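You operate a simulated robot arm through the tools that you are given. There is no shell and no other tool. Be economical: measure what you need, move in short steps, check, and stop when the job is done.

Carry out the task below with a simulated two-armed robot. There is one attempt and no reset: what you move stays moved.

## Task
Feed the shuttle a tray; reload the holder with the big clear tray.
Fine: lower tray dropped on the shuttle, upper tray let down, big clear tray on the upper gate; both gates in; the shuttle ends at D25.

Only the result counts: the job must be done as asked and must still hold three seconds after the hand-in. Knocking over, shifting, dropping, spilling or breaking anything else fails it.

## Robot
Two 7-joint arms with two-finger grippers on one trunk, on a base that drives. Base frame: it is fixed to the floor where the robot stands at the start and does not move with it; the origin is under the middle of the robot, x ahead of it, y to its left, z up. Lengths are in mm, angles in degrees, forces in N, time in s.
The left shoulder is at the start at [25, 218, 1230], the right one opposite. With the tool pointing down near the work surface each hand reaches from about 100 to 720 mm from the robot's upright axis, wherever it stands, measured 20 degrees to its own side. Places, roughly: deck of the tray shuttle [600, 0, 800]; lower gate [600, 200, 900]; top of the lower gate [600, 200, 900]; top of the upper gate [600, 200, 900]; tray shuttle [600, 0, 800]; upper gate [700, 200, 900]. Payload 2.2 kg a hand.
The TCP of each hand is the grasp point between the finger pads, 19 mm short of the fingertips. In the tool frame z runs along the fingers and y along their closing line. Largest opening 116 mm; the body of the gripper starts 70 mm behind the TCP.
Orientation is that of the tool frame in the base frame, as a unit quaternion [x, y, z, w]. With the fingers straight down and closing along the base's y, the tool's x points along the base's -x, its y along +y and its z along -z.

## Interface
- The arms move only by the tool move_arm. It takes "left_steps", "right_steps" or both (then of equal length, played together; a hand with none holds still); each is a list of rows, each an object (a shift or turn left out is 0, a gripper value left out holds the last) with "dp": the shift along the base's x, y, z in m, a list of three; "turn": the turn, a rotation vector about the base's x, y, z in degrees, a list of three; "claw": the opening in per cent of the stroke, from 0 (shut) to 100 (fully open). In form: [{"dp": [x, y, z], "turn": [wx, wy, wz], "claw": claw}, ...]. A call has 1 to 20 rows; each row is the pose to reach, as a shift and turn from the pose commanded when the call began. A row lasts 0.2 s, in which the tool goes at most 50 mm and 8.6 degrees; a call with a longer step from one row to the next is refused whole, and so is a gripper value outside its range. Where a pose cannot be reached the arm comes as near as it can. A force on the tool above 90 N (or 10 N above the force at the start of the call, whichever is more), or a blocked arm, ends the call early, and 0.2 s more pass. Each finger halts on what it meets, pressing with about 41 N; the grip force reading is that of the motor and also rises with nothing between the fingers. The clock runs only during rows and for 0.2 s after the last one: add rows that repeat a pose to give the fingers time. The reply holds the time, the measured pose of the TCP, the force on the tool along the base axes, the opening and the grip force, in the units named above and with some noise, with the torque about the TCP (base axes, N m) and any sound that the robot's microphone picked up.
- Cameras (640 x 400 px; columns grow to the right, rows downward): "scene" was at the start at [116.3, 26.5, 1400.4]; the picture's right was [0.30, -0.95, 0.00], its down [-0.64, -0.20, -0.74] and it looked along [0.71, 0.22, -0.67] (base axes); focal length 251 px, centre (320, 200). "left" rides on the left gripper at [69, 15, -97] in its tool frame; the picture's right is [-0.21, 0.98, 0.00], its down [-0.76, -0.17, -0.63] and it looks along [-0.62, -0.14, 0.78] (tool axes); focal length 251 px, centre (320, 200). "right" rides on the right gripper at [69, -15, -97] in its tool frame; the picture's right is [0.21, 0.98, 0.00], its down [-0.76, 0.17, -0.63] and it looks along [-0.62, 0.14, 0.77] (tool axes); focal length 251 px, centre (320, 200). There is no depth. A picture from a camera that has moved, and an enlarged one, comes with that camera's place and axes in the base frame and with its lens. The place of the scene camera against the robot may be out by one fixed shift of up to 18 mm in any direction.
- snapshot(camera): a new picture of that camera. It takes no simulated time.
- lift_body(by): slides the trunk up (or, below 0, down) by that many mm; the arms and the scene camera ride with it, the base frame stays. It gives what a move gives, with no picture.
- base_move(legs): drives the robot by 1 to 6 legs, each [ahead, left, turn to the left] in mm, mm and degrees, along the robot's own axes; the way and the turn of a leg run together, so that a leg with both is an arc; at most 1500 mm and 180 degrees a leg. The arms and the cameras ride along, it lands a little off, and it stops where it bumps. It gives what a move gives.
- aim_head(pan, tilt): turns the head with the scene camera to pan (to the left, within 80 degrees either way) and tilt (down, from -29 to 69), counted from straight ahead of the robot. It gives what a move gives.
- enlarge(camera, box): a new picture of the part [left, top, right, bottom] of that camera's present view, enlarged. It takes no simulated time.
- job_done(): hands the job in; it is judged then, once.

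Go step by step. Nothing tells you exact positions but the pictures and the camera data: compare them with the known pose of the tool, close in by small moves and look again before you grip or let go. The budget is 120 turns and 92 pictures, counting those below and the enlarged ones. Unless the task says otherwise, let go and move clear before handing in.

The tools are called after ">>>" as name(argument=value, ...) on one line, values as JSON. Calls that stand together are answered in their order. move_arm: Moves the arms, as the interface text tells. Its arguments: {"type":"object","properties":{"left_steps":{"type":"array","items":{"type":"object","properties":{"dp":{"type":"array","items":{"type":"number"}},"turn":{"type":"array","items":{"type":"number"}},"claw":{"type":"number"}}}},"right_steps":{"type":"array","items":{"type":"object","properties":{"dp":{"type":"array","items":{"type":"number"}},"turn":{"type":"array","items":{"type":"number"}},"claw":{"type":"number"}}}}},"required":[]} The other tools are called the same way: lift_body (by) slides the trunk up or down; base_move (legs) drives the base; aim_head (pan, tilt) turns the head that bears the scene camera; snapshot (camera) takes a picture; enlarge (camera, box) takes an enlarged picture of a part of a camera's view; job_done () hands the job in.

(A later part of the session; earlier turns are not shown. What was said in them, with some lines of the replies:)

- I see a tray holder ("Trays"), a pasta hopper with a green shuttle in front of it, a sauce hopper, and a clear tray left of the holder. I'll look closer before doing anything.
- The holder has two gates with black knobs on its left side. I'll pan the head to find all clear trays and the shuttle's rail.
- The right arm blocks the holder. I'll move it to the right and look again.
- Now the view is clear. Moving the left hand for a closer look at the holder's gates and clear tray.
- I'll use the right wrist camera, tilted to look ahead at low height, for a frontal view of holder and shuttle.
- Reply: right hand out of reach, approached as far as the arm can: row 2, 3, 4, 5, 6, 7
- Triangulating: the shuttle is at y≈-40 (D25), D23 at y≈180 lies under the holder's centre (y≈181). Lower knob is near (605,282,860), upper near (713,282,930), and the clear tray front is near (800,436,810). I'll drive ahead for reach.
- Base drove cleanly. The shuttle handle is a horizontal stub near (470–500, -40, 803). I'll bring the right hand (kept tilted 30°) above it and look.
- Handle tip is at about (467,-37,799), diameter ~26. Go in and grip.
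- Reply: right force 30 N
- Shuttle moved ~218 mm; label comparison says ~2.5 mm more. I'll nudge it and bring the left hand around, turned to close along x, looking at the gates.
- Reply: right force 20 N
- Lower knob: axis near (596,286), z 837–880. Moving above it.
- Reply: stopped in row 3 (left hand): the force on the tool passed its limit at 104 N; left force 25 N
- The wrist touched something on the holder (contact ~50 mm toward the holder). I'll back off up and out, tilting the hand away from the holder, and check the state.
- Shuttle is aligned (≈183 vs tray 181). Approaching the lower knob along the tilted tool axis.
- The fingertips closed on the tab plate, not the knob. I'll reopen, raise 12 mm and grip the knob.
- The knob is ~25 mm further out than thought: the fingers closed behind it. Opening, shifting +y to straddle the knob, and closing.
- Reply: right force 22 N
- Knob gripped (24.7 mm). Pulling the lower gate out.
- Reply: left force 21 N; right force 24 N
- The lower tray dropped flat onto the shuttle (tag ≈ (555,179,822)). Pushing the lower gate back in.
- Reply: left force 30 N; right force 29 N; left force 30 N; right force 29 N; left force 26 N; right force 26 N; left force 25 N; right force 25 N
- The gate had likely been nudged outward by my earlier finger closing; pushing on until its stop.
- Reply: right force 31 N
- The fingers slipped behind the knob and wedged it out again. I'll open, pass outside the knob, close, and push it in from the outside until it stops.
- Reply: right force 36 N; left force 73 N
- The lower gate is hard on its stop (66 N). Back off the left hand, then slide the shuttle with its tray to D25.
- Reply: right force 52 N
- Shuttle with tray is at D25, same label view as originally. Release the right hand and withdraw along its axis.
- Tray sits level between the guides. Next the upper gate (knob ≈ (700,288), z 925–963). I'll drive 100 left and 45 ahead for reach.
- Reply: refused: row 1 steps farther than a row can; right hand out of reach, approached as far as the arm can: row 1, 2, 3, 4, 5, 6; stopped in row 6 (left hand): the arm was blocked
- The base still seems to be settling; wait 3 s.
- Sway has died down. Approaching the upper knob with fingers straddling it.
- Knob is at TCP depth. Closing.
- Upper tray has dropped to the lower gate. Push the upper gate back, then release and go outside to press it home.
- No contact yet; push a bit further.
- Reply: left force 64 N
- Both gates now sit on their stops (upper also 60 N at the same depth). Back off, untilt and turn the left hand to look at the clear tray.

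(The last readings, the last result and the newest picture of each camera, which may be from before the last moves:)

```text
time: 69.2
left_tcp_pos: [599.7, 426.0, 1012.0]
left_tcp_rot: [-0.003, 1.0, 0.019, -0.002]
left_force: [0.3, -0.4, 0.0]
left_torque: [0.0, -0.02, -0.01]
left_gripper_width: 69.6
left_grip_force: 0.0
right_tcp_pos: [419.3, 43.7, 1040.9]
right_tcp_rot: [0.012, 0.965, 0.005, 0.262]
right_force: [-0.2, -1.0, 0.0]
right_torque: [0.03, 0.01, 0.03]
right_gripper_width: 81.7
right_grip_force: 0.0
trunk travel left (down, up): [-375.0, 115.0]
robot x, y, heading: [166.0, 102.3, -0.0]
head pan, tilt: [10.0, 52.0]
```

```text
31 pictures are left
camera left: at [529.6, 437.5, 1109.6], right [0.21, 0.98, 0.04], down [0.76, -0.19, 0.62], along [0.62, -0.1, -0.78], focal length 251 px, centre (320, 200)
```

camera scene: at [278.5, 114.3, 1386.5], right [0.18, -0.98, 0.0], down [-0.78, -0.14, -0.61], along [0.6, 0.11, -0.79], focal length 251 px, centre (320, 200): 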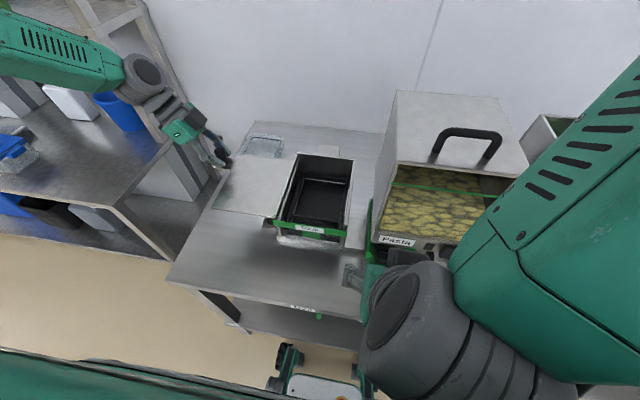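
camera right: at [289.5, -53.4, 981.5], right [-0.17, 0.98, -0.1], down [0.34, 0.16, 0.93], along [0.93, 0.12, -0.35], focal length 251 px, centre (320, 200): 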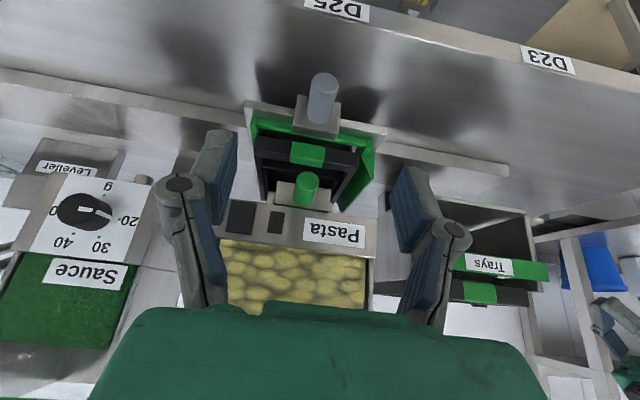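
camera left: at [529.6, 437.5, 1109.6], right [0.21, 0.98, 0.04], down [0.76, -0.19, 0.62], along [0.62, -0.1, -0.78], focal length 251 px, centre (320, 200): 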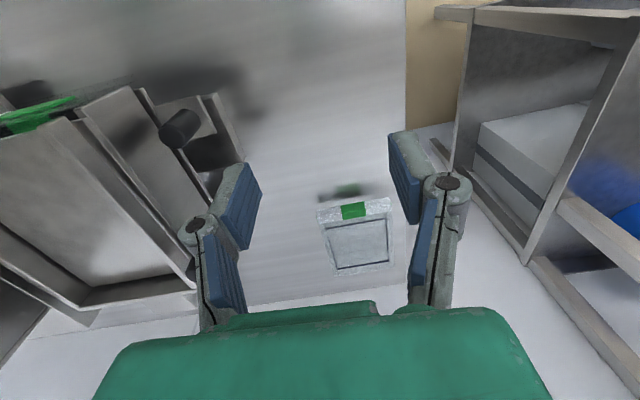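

>>> enlarge(camera="left", box=[290, 170, 430, 290])

>>> enlarge(camera="scene", box=[220, 100, 380, 260])

```text
3.33 times, centred on (360, 230) of left
camera zoom: at [529.6, 437.5, 1109.6], right [0.21, 0.98, 0.04], down [0.76, -0.19, 0.62], along [0.62, -0.1, -0.78], focal length 838 px, centre (187, 100)
```

zoom: 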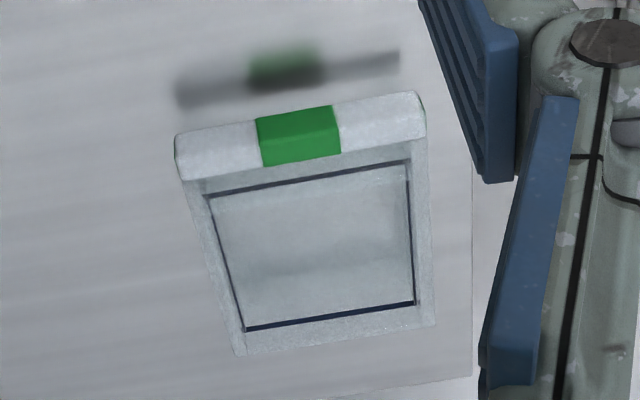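

```text
2.50 times, centred on (300, 180) of scene
camera zoom: at [276.9, 107.3, 1386.8], right [0.18, -0.98, -0.01], down [-0.78, -0.14, -0.61], along [0.6, 0.11, -0.79], focal length 628 px, centre (370, 250)
```

zoom: 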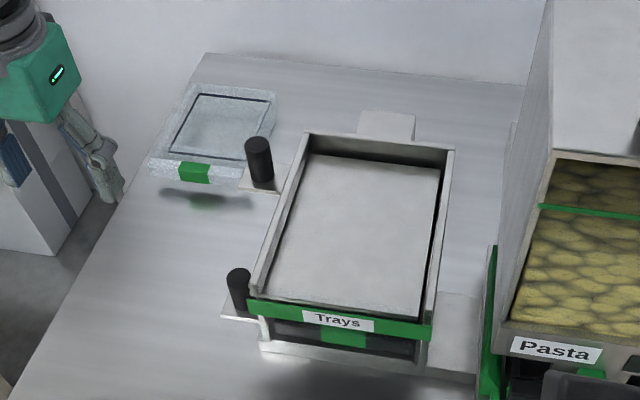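

Clear tray is ~128×183 at roughly x 820–1003, y 383–511, rim z≈785. I'll move the right arm away, drive 35 ahead and 50 left, and let the sway settle.

>>> move_arm(right_steps=[{"dp": [0, -0.04, 0.01]}, {"dp": [0, -0.08, 0.02], "turn": [0, 6, 0]}, {"dp": [0, -0.12, 0.03], "turn": [0, 12, 0]}, {"dp": [0, -0.16, 0.04], "turn": [0, 18, 0]}, {"dp": [0, -0.2, 0.05], "turn": [0, 24, 0]}, {"dp": [0, -0.24, 0.06], "turn": [0, 30, 0]}, {"dp": [0, -0.28, 0.07], "turn": [0, 30, 0]}])

>>> base_move(legs=[[35, 50, 0]])

>>> move_arm(left_steps=[{"claw": 60}, {"claw": 60}, {"claw": 60}, {"claw": 60}, {"claw": 60}, {"claw": 60}, {"claw": 60}, {"claw": 60}, {"claw": 60}, {"claw": 60}, {"claw": 60}, {"claw": 60}, {"claw": 60}, {"claw": 60}, {"claw": 60}, {"claw": 60}, {"claw": 60}, {"claw": 60}, {"claw": 60}, {"claw": 60}])

>>> move_arm(left_steps=[{"claw": 60}, {"claw": 60}, {"claw": 60}, {"claw": 60}])

```text
time: 70.8
left_tcp_pos: [597.5, 419.7, 1014.1]
left_tcp_rot: [-0.001, 1.0, 0.021, -0.001]
left_force: [-0.8, 0.4, 0.1]
left_torque: [0.01, -0.01, -0.01]
left_gripper_width: 69.8
left_grip_force: 0.1
right_tcp_pos: [444.8, -242.5, 1123.3]
right_tcp_rot: [0.008, 1.0, 0.007, 0.004]
right_force: [-0.1, -0.4, 0.2]
right_torque: [0.03, -0.02, 0.01]
right_gripper_width: 81.2
right_grip_force: 0.0
right hand out of reach, approached as far as the arm can: row 1, 2, 3, 4, 5, 6, 7
trunk travel left (down, up): [-375.0, 115.0]
robot x, y, heading: [168.6, 96.7, 0.2]
head pan, tilt: [10.0, 52.0]
```

```text
time: 72.0
left_tcp_pos: [626.2, 482.7, 1008.2]
left_tcp_rot: [0.0, 1.0, 0.013, -0.002]
left_force: [0.8, 0.0, -0.4]
left_torque: [0.01, 0.03, 0.02]
left_gripper_width: 69.7
left_grip_force: 0.0
right_tcp_pos: [468.4, -178.7, 1126.3]
right_tcp_rot: [0.009, 1.0, 0.0, 0.004]
right_force: [-0.2, -0.3, -0.6]
right_torque: [0.02, -0.01, 0.0]
right_gripper_width: 81.1
right_grip_force: 0.1
trunk travel left (down, up): [-375.0, 115.0]
robot x, y, heading: [191.5, 151.0, 0.1]
head pan, tilt: [10.0, 52.0]
stopped in leg 1: the robot was blocked; the commanded pose is now the measured one
```

```text
time: 76.2
left_tcp_pos: [622.1, 482.1, 1010.0]
left_tcp_rot: [-0.001, 1.0, 0.014, -0.002]
left_force: [0.1, 0.6, 0.4]
left_torque: [0.04, -0.01, -0.03]
left_gripper_width: 69.5
left_grip_force: 0.0
right_tcp_pos: [464.3, -178.8, 1126.2]
right_tcp_rot: [0.01, 1.0, 0.001, 0.005]
right_force: [0.2, 0.3, -1.0]
right_torque: [0.03, -0.03, -0.02]
right_gripper_width: 81.2
right_grip_force: 0.1
trunk travel left (down, up): [-375.0, 115.0]
robot x, y, heading: [191.6, 151.4, 0.0]
head pan, tilt: [10.0, 52.0]
```

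```text
time: 77.2
left_tcp_pos: [622.8, 481.8, 1010.3]
left_tcp_rot: [-0.001, 1.0, 0.013, -0.001]
left_force: [0.7, -0.7, -0.3]
left_torque: [0.07, 0.02, -0.04]
left_gripper_width: 69.6
left_grip_force: 0.1
right_tcp_pos: [465.1, -180.1, 1126.5]
right_tcp_rot: [0.009, 1.0, 0.001, 0.006]
right_force: [-0.3, -0.8, -0.8]
right_torque: [0.02, -0.02, -0.02]
right_gripper_width: 81.0
right_grip_force: 0.0
trunk travel left (down, up): [-375.0, 115.0]
robot x, y, heading: [194.7, 149.8, -0.0]
head pan, tilt: [10.0, 52.0]
```

The base touched the table front at x≈192 (stopped). Arm readings are steady now. Move the left hand above the tray front, turned to close along x.

>>> move_arm(left_steps=[{"dp": [0.02, 0, 0], "turn": [0, 0, -8]}, {"dp": [0.04, 0, 0], "turn": [0, 0, -16]}, {"dp": [0.06, 0, 0], "turn": [0, 0, -24]}, {"dp": [0.08, -0.005, 0], "turn": [0, 0, -32]}, {"dp": [0.1, -0.01, 0], "turn": [0, 0, -40]}, {"dp": [0.12, -0.015, -0.01], "turn": [0, 0, -48]}, {"dp": [0.14, -0.02, -0.02], "turn": [0, 0, -56]}, {"dp": [0.16, -0.025, -0.03], "turn": [0, 0, -64]}, {"dp": [0.18, -0.03, -0.04], "turn": [0, 0, -72]}, {"dp": [0.195, -0.035, -0.05], "turn": [0, 0, -80]}, {"dp": [0.2, -0.035, -0.06], "turn": [0, 0, -88]}, {"dp": [0.2, -0.035, -0.07], "turn": [0, 0, -90]}, {"dp": [0.2, -0.035, -0.08], "turn": [0, 0, -90]}, {"dp": [0.2, -0.035, -0.08], "turn": [0, 0, -90]}])

>>> snapshot(camera="left")

>>> snapshot(camera="scene")

```text
time: 80.2
left_tcp_pos: [822.2, 448.3, 929.7]
left_tcp_rot: [0.706, 0.708, 0.01, 0.008]
left_force: [0.5, 0.3, 0.6]
left_torque: [0.03, -0.02, -0.01]
left_gripper_width: 69.8
left_grip_force: 0.1
right_tcp_pos: [465.7, -177.4, 1128.0]
right_tcp_rot: [0.009, 1.0, 0.0, 0.005]
right_force: [0.0, 0.8, -0.2]
right_torque: [0.02, -0.02, -0.02]
right_gripper_width: 81.0
right_grip_force: 0.1
trunk travel left (down, up): [-375.0, 115.0]
robot x, y, heading: [192.0, 150.6, -0.1]
head pan, tilt: [10.0, 52.0]
```

```text
28 pictures are left
camera left: at [833.6, 518.0, 1026.5], right [0.98, -0.21, 0.02], down [-0.18, -0.76, 0.63], along [-0.12, -0.62, -0.78], focal length 251 px, centre (320, 200)
```

left: 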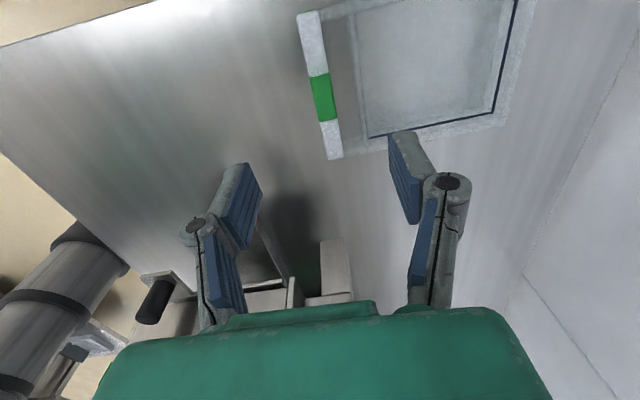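

```text
27 pictures are left
camera scene: at [303.3, 160.6, 1386.7], right [0.17, -0.98, 0.0], down [-0.78, -0.14, -0.61], along [0.6, 0.11, -0.79], focal length 251 px, centre (320, 200)
```

scene: 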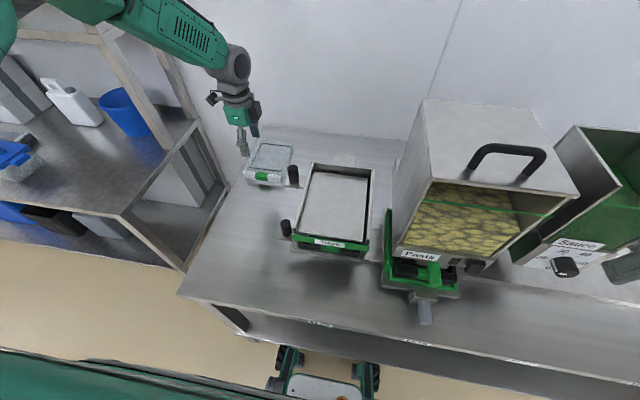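

>>> move_arm(left_steps=[{"dp": [0.003, 0, -0.03]}, {"dp": [0.003, 0, -0.06]}, {"dp": [0.003, 0, -0.09]}, {"dp": [0.003, 0, -0.1]}, {"dp": [0.003, 0, -0.1]}])

>>> snapshot(camera="left")

```text
time: 81.3
left_tcp_pos: [824.4, 449.7, 829.0]
left_tcp_rot: [0.706, 0.708, 0.008, 0.008]
left_force: [0.7, -0.6, -0.1]
left_torque: [-0.02, -0.04, 0.02]
left_gripper_width: 69.8
left_grip_force: 0.0
right_tcp_pos: [466.0, -176.7, 1128.9]
right_tcp_rot: [0.01, 1.0, 0.0, 0.005]
right_force: [-0.5, 0.1, -0.4]
right_torque: [-0.01, 0.0, -0.03]
right_gripper_width: 81.1
right_grip_force: 0.0
trunk travel left (down, up): [-375.0, 115.0]
robot x, y, heading: [194.8, 150.2, 0.1]
head pan, tilt: [10.0, 52.0]
```

```text
26 pictures are left
camera left: at [835.1, 519.4, 925.9], right [0.98, -0.21, 0.02], down [-0.18, -0.76, 0.63], along [-0.12, -0.62, -0.78], focal length 251 px, centre (320, 200)
```

left: 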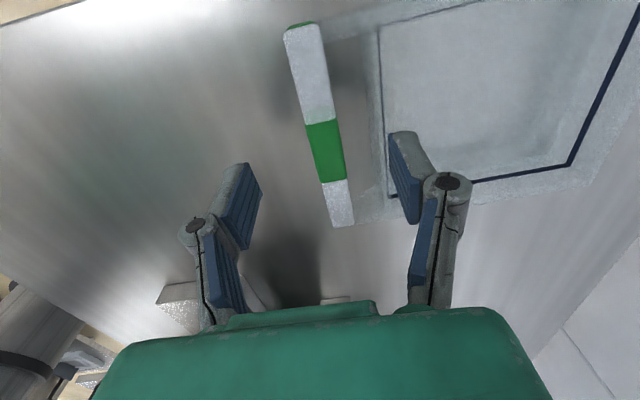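

Rim is at z≈792, the front wall ~14 mm thick centred at (825.6, 450). Narrow the fingers to ~38 mm and lower over the wall.

>>> move_arm(left_steps=[{"dp": [0.001, 0, 0], "turn": [0, 0, -1.5], "claw": 33}, {"dp": [0.001, 0, 0], "turn": [0, 0, -1.5], "claw": 33}, {"dp": [0.001, 0, -0.012], "turn": [0, 0, -1.5], "claw": 33}, {"dp": [0.001, 0, -0.022], "turn": [0, 0, -1.5], "claw": 33}])

>>> snapshot(camera="left")

```text
time: 82.3
left_tcp_pos: [826.4, 448.7, 807.9]
left_tcp_rot: [0.716, 0.698, 0.01, 0.009]
left_force: [0.2, -0.2, -0.1]
left_torque: [0.02, 0.01, 0.01]
left_gripper_width: 38.3
left_grip_force: 0.0
right_tcp_pos: [465.6, -177.7, 1126.5]
right_tcp_rot: [0.01, 1.0, 0.0, 0.005]
right_force: [-1.0, -0.1, 0.2]
right_torque: [0.0, 0.02, -0.03]
right_gripper_width: 81.3
right_grip_force: 0.0
trunk travel left (down, up): [-375.0, 115.0]
robot x, y, heading: [197.1, 149.2, -0.0]
head pan, tilt: [10.0, 52.0]
```

```text
25 pictures are left
camera left: at [839.9, 519.0, 904.4], right [0.97, -0.24, 0.02], down [-0.2, -0.75, 0.63], along [-0.13, -0.61, -0.78], focal length 251 px, centre (320, 200)
```

left: 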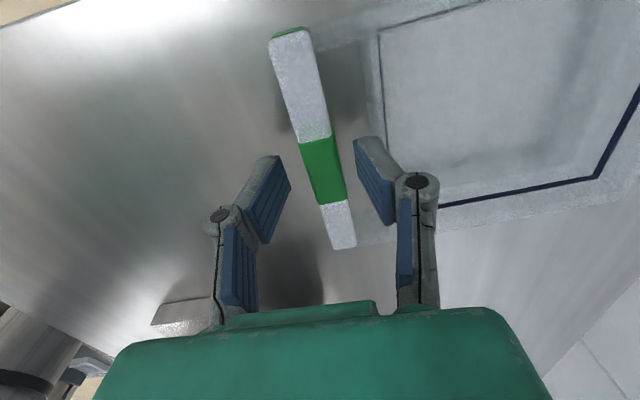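

>>> move_arm(left_steps=[{"dp": [0.001, 0, -0.012]}, {"dp": [0.001, 0, -0.022]}, {"dp": [0.001, 0, -0.022], "claw": 15}, {"dp": [0.001, 0, -0.022], "claw": 5}, {"dp": [0.001, 0, -0.022], "claw": 0}, {"dp": [0.001, 0, -0.022], "claw": 0}])

>>> snapshot(camera="left")

```text
time: 83.8
left_tcp_pos: [825.9, 450.3, 787.1]
left_tcp_rot: [0.716, 0.698, 0.008, 0.008]
left_force: [-2.5, -2.1, 7.7]
left_torque: [0.02, -0.13, -0.06]
left_gripper_width: 18.2
left_grip_force: 41.4
right_tcp_pos: [464.9, -177.9, 1127.4]
right_tcp_rot: [0.01, 1.0, 0.001, 0.005]
right_force: [0.1, 0.5, -0.1]
right_torque: [0.0, -0.05, -0.01]
right_gripper_width: 81.3
right_grip_force: 0.1
trunk travel left (down, up): [-375.0, 115.0]
robot x, y, heading: [189.9, 151.7, 0.3]
head pan, tilt: [10.0, 52.0]
```

```text
24 pictures are left
camera left: at [839.2, 518.6, 883.5], right [0.97, -0.24, 0.02], down [-0.2, -0.75, 0.63], along [-0.13, -0.61, -0.78], focal length 251 px, centre (320, 200)
```

left: 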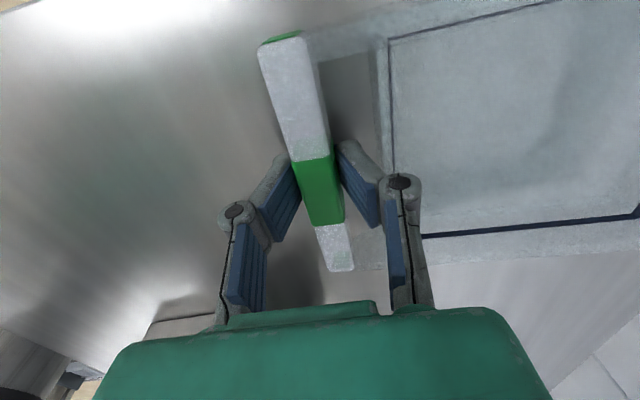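

Gripped the tray front wall (18 mm). Lift slowly.

>>> move_arm(left_steps=[{"dp": [0, 0, 0.006]}, {"dp": [0, 0, 0.015]}, {"dp": [0, 0, 0.03]}, {"dp": [0, 0, 0.05]}, {"dp": [0, 0, 0.07]}, {"dp": [0, 0, 0.07]}])

>>> snapshot(camera="left")

>>> enlarge(camera="scene", box=[200, 60, 400, 260])

```text
time: 85.2
left_tcp_pos: [825.9, 448.6, 858.1]
left_tcp_rot: [0.715, 0.699, 0.009, 0.008]
left_force: [0.3, -0.1, -1.0]
left_torque: [0.02, 0.07, 0.01]
left_gripper_width: 18.5
left_grip_force: 41.0
right_tcp_pos: [465.6, -177.9, 1127.1]
right_tcp_rot: [0.01, 1.0, -0.001, 0.004]
right_force: [-0.2, -0.6, 0.0]
right_torque: [-0.01, 0.01, -0.01]
right_gripper_width: 81.2
right_grip_force: 0.0
trunk travel left (down, up): [-375.0, 115.0]
robot x, y, heading: [192.5, 151.2, 0.3]
head pan, tilt: [10.0, 52.0]
```

```text
23 pictures are left
camera left: at [838.9, 517.6, 954.5], right [0.97, -0.24, 0.02], down [-0.2, -0.75, 0.63], along [-0.13, -0.61, -0.78], focal length 251 px, centre (320, 200)
```

left: 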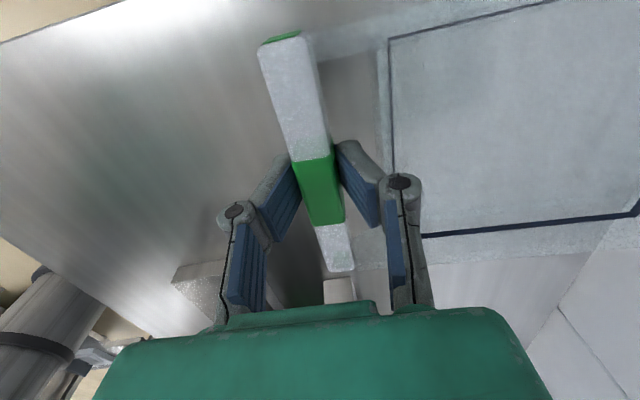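

```text
2.00 times, centred on (300, 160) of scene
camera zoom: at [304.0, 160.4, 1386.6], right [0.17, -0.98, 0.0], down [-0.78, -0.14, -0.61], along [0.6, 0.11, -0.79], focal length 502 px, centre (360, 280)
```

zoom: 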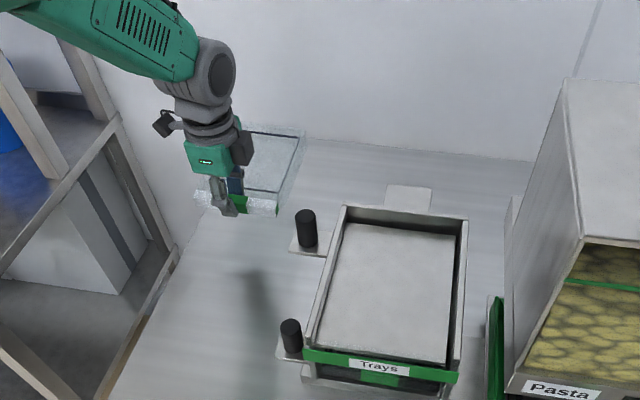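

The tray is held rigidly with no sag. Lift high, then carry over the holder (target TCP ≈ (577,182)).

>>> move_arm(left_steps=[{"dp": [0, 0, 0.03]}, {"dp": [0, 0, 0.065]}, {"dp": [0, 0, 0.1]}, {"dp": [0, 0, 0.135]}, {"dp": [-0.01, 0, 0.165]}, {"dp": [-0.03, -0.01, 0.19], "turn": [0, 0, 0.5]}, {"dp": [-0.055, -0.03, 0.2], "turn": [0, 0, 1]}, {"dp": [-0.08, -0.055, 0.205], "turn": [0, 0, 1.5]}, {"dp": [-0.105, -0.08, 0.205], "turn": [0, 0, 1.5]}, {"dp": [-0.13, -0.107, 0.205], "turn": [0, 0, 1.5]}, {"dp": [-0.155, -0.134, 0.205], "turn": [0, 0, 1.5]}, {"dp": [-0.18, -0.161, 0.205], "turn": [0, 0, 1.5]}, {"dp": [-0.2, -0.188, 0.205], "turn": [0, 0, 1.5]}, {"dp": [-0.22, -0.215, 0.205], "turn": [0, 0, 1.5]}, {"dp": [-0.235, -0.24, 0.205], "turn": [0, 0, 1.5]}, {"dp": [-0.245, -0.258, 0.205], "turn": [0, 0, 1.5]}, {"dp": [-0.249, -0.266, 0.205], "turn": [0, 0, 1.5]}, {"dp": [-0.249, -0.266, 0.205], "turn": [0, 0, 1.5]}])

>>> snapshot(camera="left")

>>> snapshot(camera="scene")

```text
time: 89.0
left_tcp_pos: [579.6, 180.9, 1062.0]
left_tcp_rot: [0.706, 0.708, 0.01, 0.008]
left_force: [-0.2, -0.2, -0.6]
left_torque: [0.0, 0.04, 0.02]
left_gripper_width: 18.5
left_grip_force: 41.0
right_tcp_pos: [465.2, -177.6, 1127.1]
right_tcp_rot: [0.01, 1.0, 0.0, 0.005]
right_force: [-0.3, 0.4, 0.0]
right_torque: [0.01, -0.02, -0.02]
right_gripper_width: 81.1
right_grip_force: 0.1
trunk travel left (down, up): [-375.0, 115.0]
robot x, y, heading: [192.6, 149.3, -0.2]
head pan, tilt: [10.0, 52.0]
```

```text
21 pictures are left
camera left: at [591.4, 251.0, 1159.0], right [0.98, -0.21, 0.02], down [-0.18, -0.76, 0.63], along [-0.12, -0.62, -0.78], focal length 251 px, centre (320, 200)
```

left: 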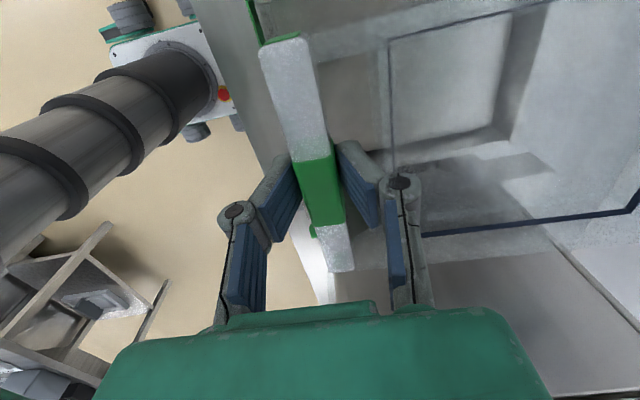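

```text
20 pictures are left
camera scene: at [302.1, 158.2, 1386.8], right [0.17, -0.98, 0.0], down [-0.78, -0.14, -0.61], along [0.6, 0.11, -0.79], focal length 251 px, centre (320, 200)
```

scene: 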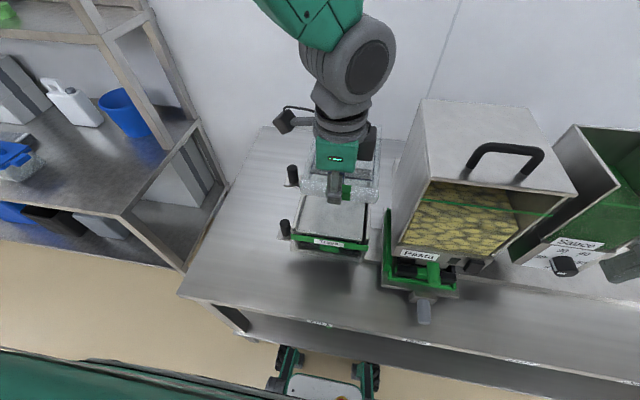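

>>> move_arm(left_steps=[{"dp": [-0.002, 0.001, -0.015]}, {"dp": [-0.002, 0.001, -0.03]}, {"dp": [-0.002, 0.001, -0.03]}])

>>> snapshot(camera="left")

>>> enlarge(camera="scene", box=[260, 150, 400, 270])

```text
time: 89.8
left_tcp_pos: [577.5, 182.8, 1031.4]
left_tcp_rot: [0.706, 0.708, 0.009, 0.009]
left_force: [-0.2, 0.4, -0.6]
left_torque: [-0.02, 0.02, 0.01]
left_gripper_width: 18.3
left_grip_force: 40.7
right_tcp_pos: [465.0, -177.8, 1128.2]
right_tcp_rot: [0.009, 1.0, 0.0, 0.005]
right_force: [0.3, 0.2, -0.2]
right_torque: [0.01, 0.0, -0.01]
right_gripper_width: 81.3
right_grip_force: 0.0
trunk travel left (down, up): [-375.0, 115.0]
robot x, y, heading: [194.0, 152.9, -0.2]
head pan, tilt: [10.0, 52.0]
```

```text
19 pictures are left
camera left: at [588.6, 252.2, 1127.9], right [0.98, -0.21, 0.02], down [-0.18, -0.76, 0.63], along [-0.12, -0.62, -0.78], focal length 251 px, centre (320, 200)
```

left: 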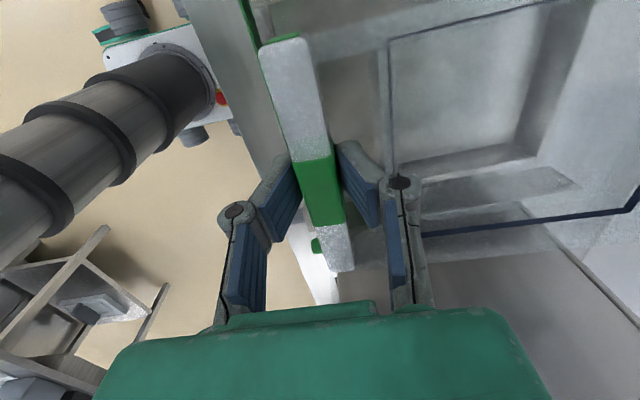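

```text
3.33 times, centred on (330, 210) of scene
camera zoom: at [301.8, 158.2, 1386.9], right [0.17, -0.98, 0.0], down [-0.78, -0.14, -0.61], along [0.6, 0.11, -0.79], focal length 837 px, centre (287, 167)
```

zoom: 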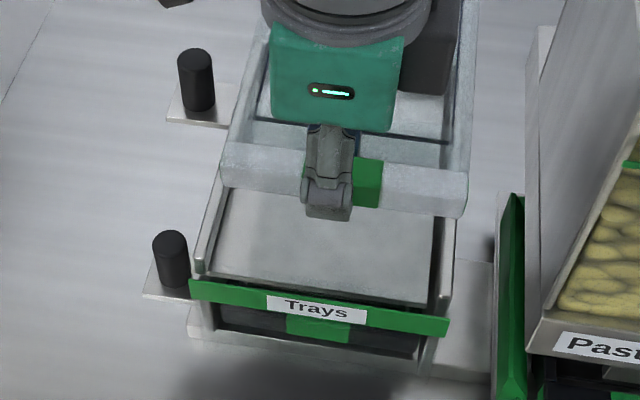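

Scene comparison indicates the tray should shift ~+5 mm in y. Adjust and lower a bit, then recheck.

>>> move_arm(left_steps=[{"dp": [0, 0.004, 0]}, {"dp": [0, 0.005, -0.01]}, {"dp": [0, 0.005, -0.018]}, {"dp": [0, 0.005, -0.018]}])

>>> enlarge(camera="scene", box=[270, 150, 390, 260])

>>> enlarge(camera="left", box=[200, 0, 640, 290])

```text
time: 90.8
left_tcp_pos: [577.7, 188.9, 1012.1]
left_tcp_rot: [0.707, 0.707, 0.009, 0.008]
left_force: [0.5, -0.3, -1.1]
left_torque: [-0.03, 0.05, 0.0]
left_gripper_width: 18.5
left_grip_force: 40.9
right_tcp_pos: [464.7, -179.1, 1128.2]
right_tcp_rot: [0.01, 1.0, 0.0, 0.005]
right_force: [-0.9, 0.1, -0.2]
right_torque: [0.02, -0.01, 0.0]
right_gripper_width: 81.3
right_grip_force: 0.1
trunk travel left (down, up): [-375.0, 115.0]
robot x, y, heading: [193.3, 149.3, -0.1]
head pan, tilt: [10.0, 52.0]
```

```text
3.64 times, centred on (330, 205) of scene
camera zoom: at [302.0, 158.3, 1386.8], right [0.17, -0.98, 0.0], down [-0.78, -0.14, -0.61], along [0.6, 0.11, -0.79], focal length 914 px, centre (284, 182)
```

zoom: 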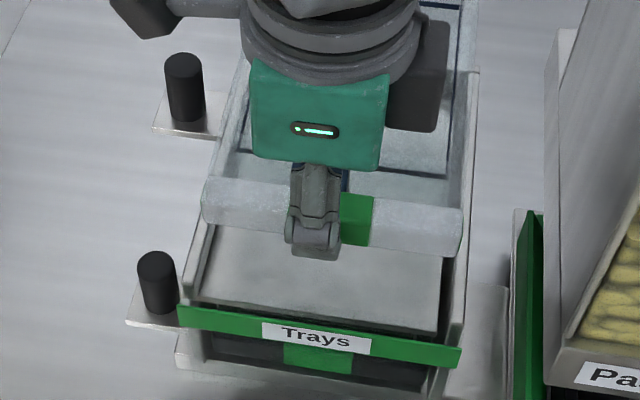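

```text
1.38 times, centred on (420, 145) of left
camera zoom: at [588.4, 258.4, 1109.9], right [0.98, -0.21, 0.02], down [-0.18, -0.76, 0.63], along [-0.12, -0.62, -0.78], focal length 347 px, centre (182, 276)
```

zoom: 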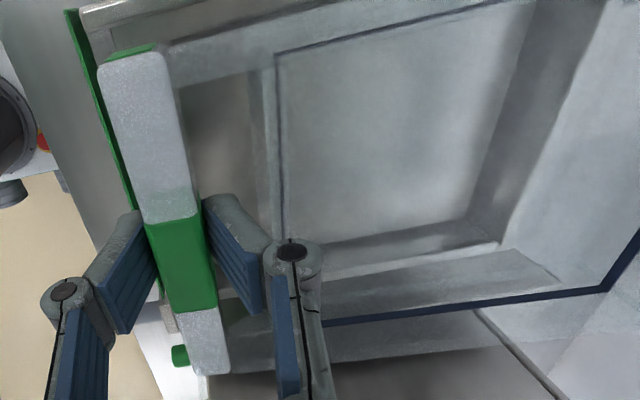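

>>> enlarge(camera="scene", box=[270, 110, 390, 220])

```text
3.64 times, centred on (330, 165) of scene
camera zoom: at [302.0, 158.3, 1386.8], right [0.17, -0.98, 0.0], down [-0.78, -0.14, -0.61], along [0.6, 0.11, -0.79], focal length 914 px, centre (284, 327)
```

zoom: 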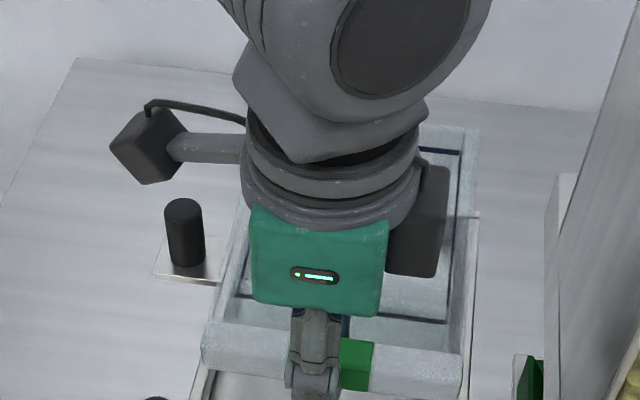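

Tray length ≈180, the holder interior ≈ 553–743. The tray needs to go ~12 mm toward me. Shift and lower slightly.

>>> move_arm(left_steps=[{"dp": [-0.006, -0.002, 0]}, {"dp": [-0.012, -0.002, -0.005]}, {"dp": [-0.012, -0.002, -0.015]}, {"dp": [-0.012, -0.002, -0.015]}])

>>> enlarge(camera="scene", box=[270, 130, 400, 260])

>>> snapshot(camera="left")

```text
time: 91.8
left_tcp_pos: [563.7, 186.4, 998.4]
left_tcp_rot: [0.707, 0.707, 0.009, 0.008]
left_force: [0.0, -0.6, -0.8]
left_torque: [0.01, 0.06, 0.01]
left_gripper_width: 18.4
left_grip_force: 41.1
right_tcp_pos: [464.7, -176.8, 1128.2]
right_tcp_rot: [0.009, 1.0, 0.0, 0.005]
right_force: [-0.3, 0.5, -0.3]
right_torque: [0.0, -0.01, 0.0]
right_gripper_width: 81.0
right_grip_force: 0.0
trunk travel left (down, up): [-375.0, 115.0]
robot x, y, heading: [198.2, 149.0, -0.2]
head pan, tilt: [10.0, 52.0]
```

```text
3.08 times, centred on (335, 195) of scene
camera zoom: at [301.7, 158.2, 1386.8], right [0.17, -0.98, 0.0], down [-0.78, -0.14, -0.61], along [0.6, 0.11, -0.79], focal length 773 px, centre (274, 215)
```

zoom: 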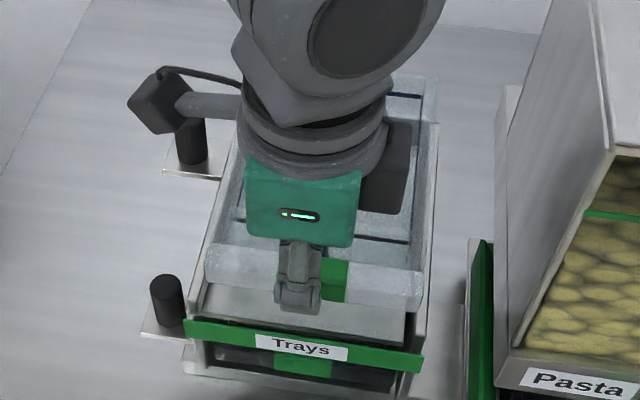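

```text
13 pictures are left
camera left: at [574.8, 256.4, 1095.2], right [0.98, -0.21, 0.02], down [-0.18, -0.76, 0.63], along [-0.12, -0.62, -0.78], focal length 251 px, centre (320, 200)
```

left: 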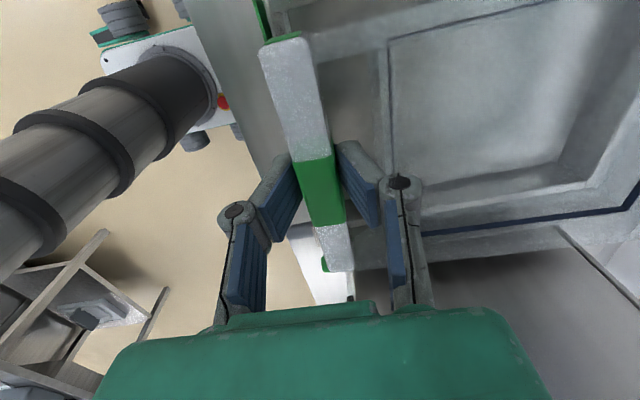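

Alignment now looks right in both directions. Lower slowly, watching forces.

>>> move_arm(left_steps=[{"dp": [0, 0.001, -0.006]}, {"dp": [0, 0.001, -0.012]}, {"dp": [0, 0.001, -0.018]}, {"dp": [0, 0.001, -0.024]}, {"dp": [0, 0.001, -0.024]}])

>>> enlarge(camera="scene", box=[270, 130, 400, 260])

```text
time: 93.0
left_tcp_pos: [565.4, 187.5, 975.0]
left_tcp_rot: [0.706, 0.708, 0.008, 0.009]
left_force: [-0.5, 0.5, -0.1]
left_torque: [0.0, 0.09, 0.0]
left_gripper_width: 18.2
left_grip_force: 40.8
right_tcp_pos: [465.6, -177.8, 1128.6]
right_tcp_rot: [0.011, 1.0, -0.001, 0.005]
right_force: [-0.3, -0.1, -1.0]
right_torque: [0.0, -0.03, -0.02]
right_gripper_width: 81.0
right_grip_force: 0.0
trunk travel left (down, up): [-375.0, 115.0]
robot x, y, heading: [193.3, 151.7, 0.0]
head pan, tilt: [10.0, 52.0]
```

```text
3.08 times, centred on (335, 195) of scene
camera zoom: at [302.1, 158.1, 1386.8], right [0.17, -0.98, 0.0], down [-0.78, -0.14, -0.61], along [0.6, 0.11, -0.79], focal length 773 px, centre (274, 215)
```

zoom: 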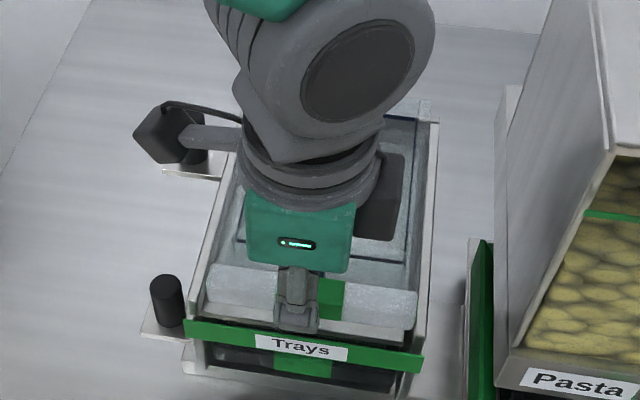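

>>> move_arm(left_steps=[{"dp": [0, 0, -0.003]}, {"dp": [0, 0, -0.006]}, {"dp": [0, 0, -0.009]}, {"dp": [0, 0, -0.009]}])

```text
time: 94.0
left_tcp_pos: [563.9, 187.4, 972.2]
left_tcp_rot: [0.705, 0.709, 0.009, 0.013]
left_force: [-9.0, -1.6, 53.7]
left_torque: [-0.1, 0.8, -0.39]
left_gripper_width: 19.1
left_grip_force: 40.9
right_tcp_pos: [462.3, -179.5, 1128.8]
right_tcp_rot: [0.009, 1.0, 0.0, 0.006]
right_force: [0.7, -0.5, -0.2]
right_torque: [0.0, 0.0, 0.03]
right_gripper_width: 81.1
right_grip_force: 0.0
trunk travel left (down, up): [-375.0, 115.0]
robot x, y, heading: [191.4, 148.1, 0.2]
head pan, tilt: [10.0, 52.0]
```

Contact torque says the outer fingertip rests on the front bar, with the tray already below the wall tops. Relieve slightly, and let go; the tray settles the last few mm.

>>> move_arm(left_steps=[{"dp": [0, 0, 0.008]}, {"dp": [0, 0, 0.008]}, {"dp": [0, 0, 0.008], "claw": 30}, {"dp": [0, 0, 0.008], "claw": 34}, {"dp": [0, 0, 0.008], "claw": 34}, {"dp": [0, 0, 0.008], "claw": 34}])

>>> snapshot(camera="left")

>>> enlarge(camera="scene", box=[270, 130, 400, 260])

```text
time: 95.3
left_tcp_pos: [564.1, 186.4, 972.8]
left_tcp_rot: [0.706, 0.708, 0.009, 0.007]
left_force: [-0.3, 0.4, 0.5]
left_torque: [-0.01, 0.01, 0.02]
left_gripper_width: 39.5
left_grip_force: 0.1
right_tcp_pos: [465.0, -178.3, 1127.2]
right_tcp_rot: [0.01, 1.0, -0.001, 0.005]
right_force: [0.1, 0.1, -0.6]
right_torque: [-0.06, 0.0, 0.0]
right_gripper_width: 81.1
right_grip_force: 0.0
trunk travel left (down, up): [-375.0, 115.0]
robot x, y, heading: [192.8, 149.6, -0.0]
head pan, tilt: [10.0, 52.0]
```

```text
11 pictures are left
camera left: at [575.0, 256.3, 1070.5], right [0.98, -0.21, 0.02], down [-0.18, -0.76, 0.63], along [-0.12, -0.62, -0.78], focal length 251 px, centre (320, 200)
```

left: 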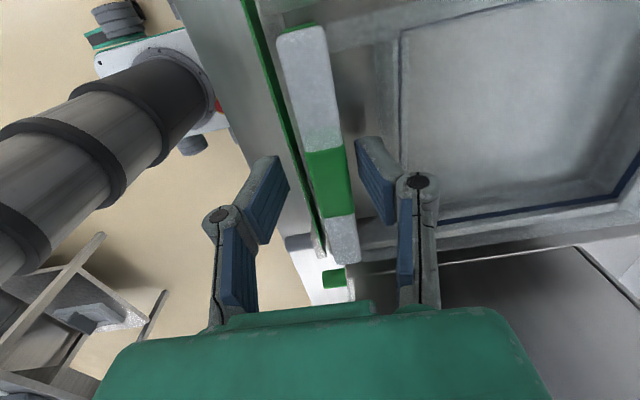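

```text
3.08 times, centred on (335, 195) of scene
camera zoom: at [302.1, 156.6, 1386.8], right [0.17, -0.98, 0.0], down [-0.78, -0.13, -0.61], along [0.6, 0.11, -0.79], focal length 773 px, centre (274, 215)
```

zoom: 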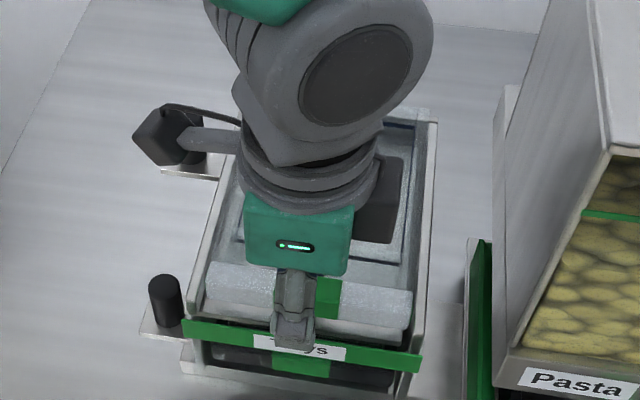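

The tray has settled. Lift the hand straight up and look.

>>> move_arm(left_steps=[{"dp": [0, 0, 0.01]}, {"dp": [0, 0, 0.03]}, {"dp": [0, 0, 0.06]}, {"dp": [0, 0, 0.1]}, {"dp": [-0.03, 0.03, 0.12]}, {"dp": [-0.06, 0.06, 0.13]}, {"dp": [-0.09, 0.09, 0.14]}, {"dp": [-0.11, 0.12, 0.15]}, {"dp": [-0.13, 0.15, 0.15]}, {"dp": [-0.14, 0.18, 0.15]}])

>>> enlarge(camera="scene", box=[260, 120, 480, 320])

```text
time: 97.5
left_tcp_pos: [458.5, 356.4, 1138.7]
left_tcp_rot: [0.707, 0.708, 0.008, 0.008]
left_force: [-0.4, 0.0, -0.4]
left_torque: [-0.03, 0.0, 0.03]
left_gripper_width: 39.4
left_grip_force: 0.0
left hand out of reach, approached as far as the arm can: row 9, 10
right_tcp_pos: [465.0, -174.2, 1127.3]
right_tcp_rot: [0.009, 1.0, -0.002, 0.006]
right_force: [-0.9, 0.5, -1.2]
right_torque: [-0.01, -0.02, 0.0]
right_gripper_width: 81.4
right_grip_force: 0.0
trunk travel left (down, up): [-375.0, 115.0]
robot x, y, heading: [193.7, 150.0, -0.3]
head pan, tilt: [10.0, 52.0]
```

```text
2.00 times, centred on (370, 220) of scene
camera zoom: at [301.4, 163.8, 1386.8], right [0.17, -0.98, 0.0], down [-0.78, -0.14, -0.61], along [0.6, 0.11, -0.79], focal length 502 px, centre (220, 160)
```

zoom: 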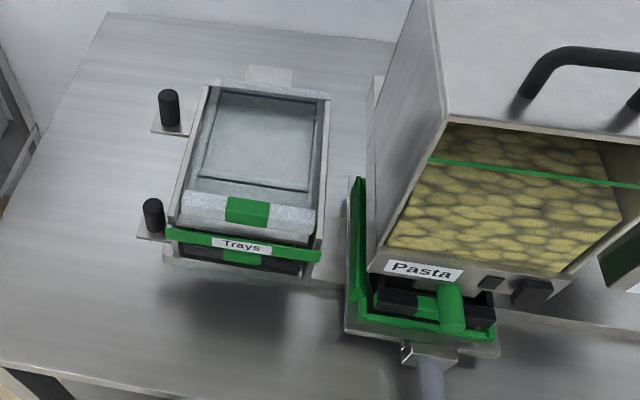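

>>> enlarge(camera="scene", box=[300, 140, 400, 220])

>>> enlarge(camera="scene", box=[330, 180, 480, 350])

```text
5.00 times, centred on (350, 180) of scene
camera zoom: at [301.4, 163.8, 1386.8], right [0.17, -0.98, 0.0], down [-0.78, -0.14, -0.61], along [0.6, 0.11, -0.79], focal length 1256 px, centre (170, 300)
```

zoom: 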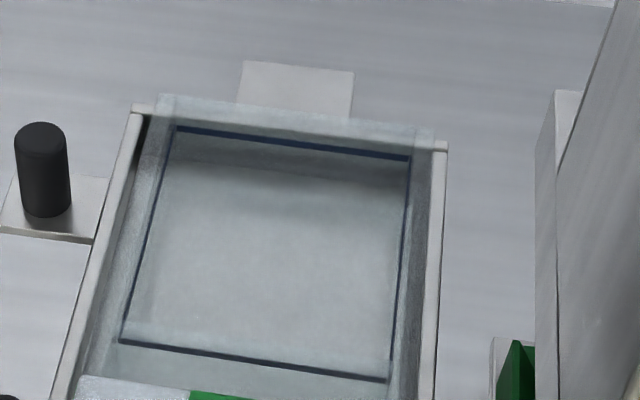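

```text
2.35 times, centred on (405, 265) of scene
camera zoom: at [301.4, 163.8, 1386.8], right [0.17, -0.98, 0.0], down [-0.78, -0.14, -0.61], along [0.6, 0.11, -0.79], focal length 591 px, centre (120, 47)
```

zoom: 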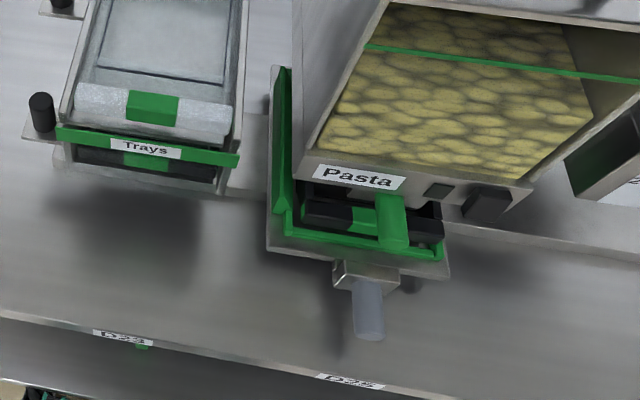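

The clear tray sits in the holder on the upper gate, both gates are in, and the shuttle with its tray is at D25. Both hands are clear, so I'm handing in.

>>> job_done()

```text
The job is handed in.
```

I've handed the job in, and by the last pictures it is as you asked. The lower tray is on the shuttle, which ends within a few mm of D25. The upper tray is let down, the big clear tray is on the upper gate, and both gates are pushed in to their stops.

The left hand bumped the holder once and the base touched the table front once. I saw nothing shifted in the pictures after either.
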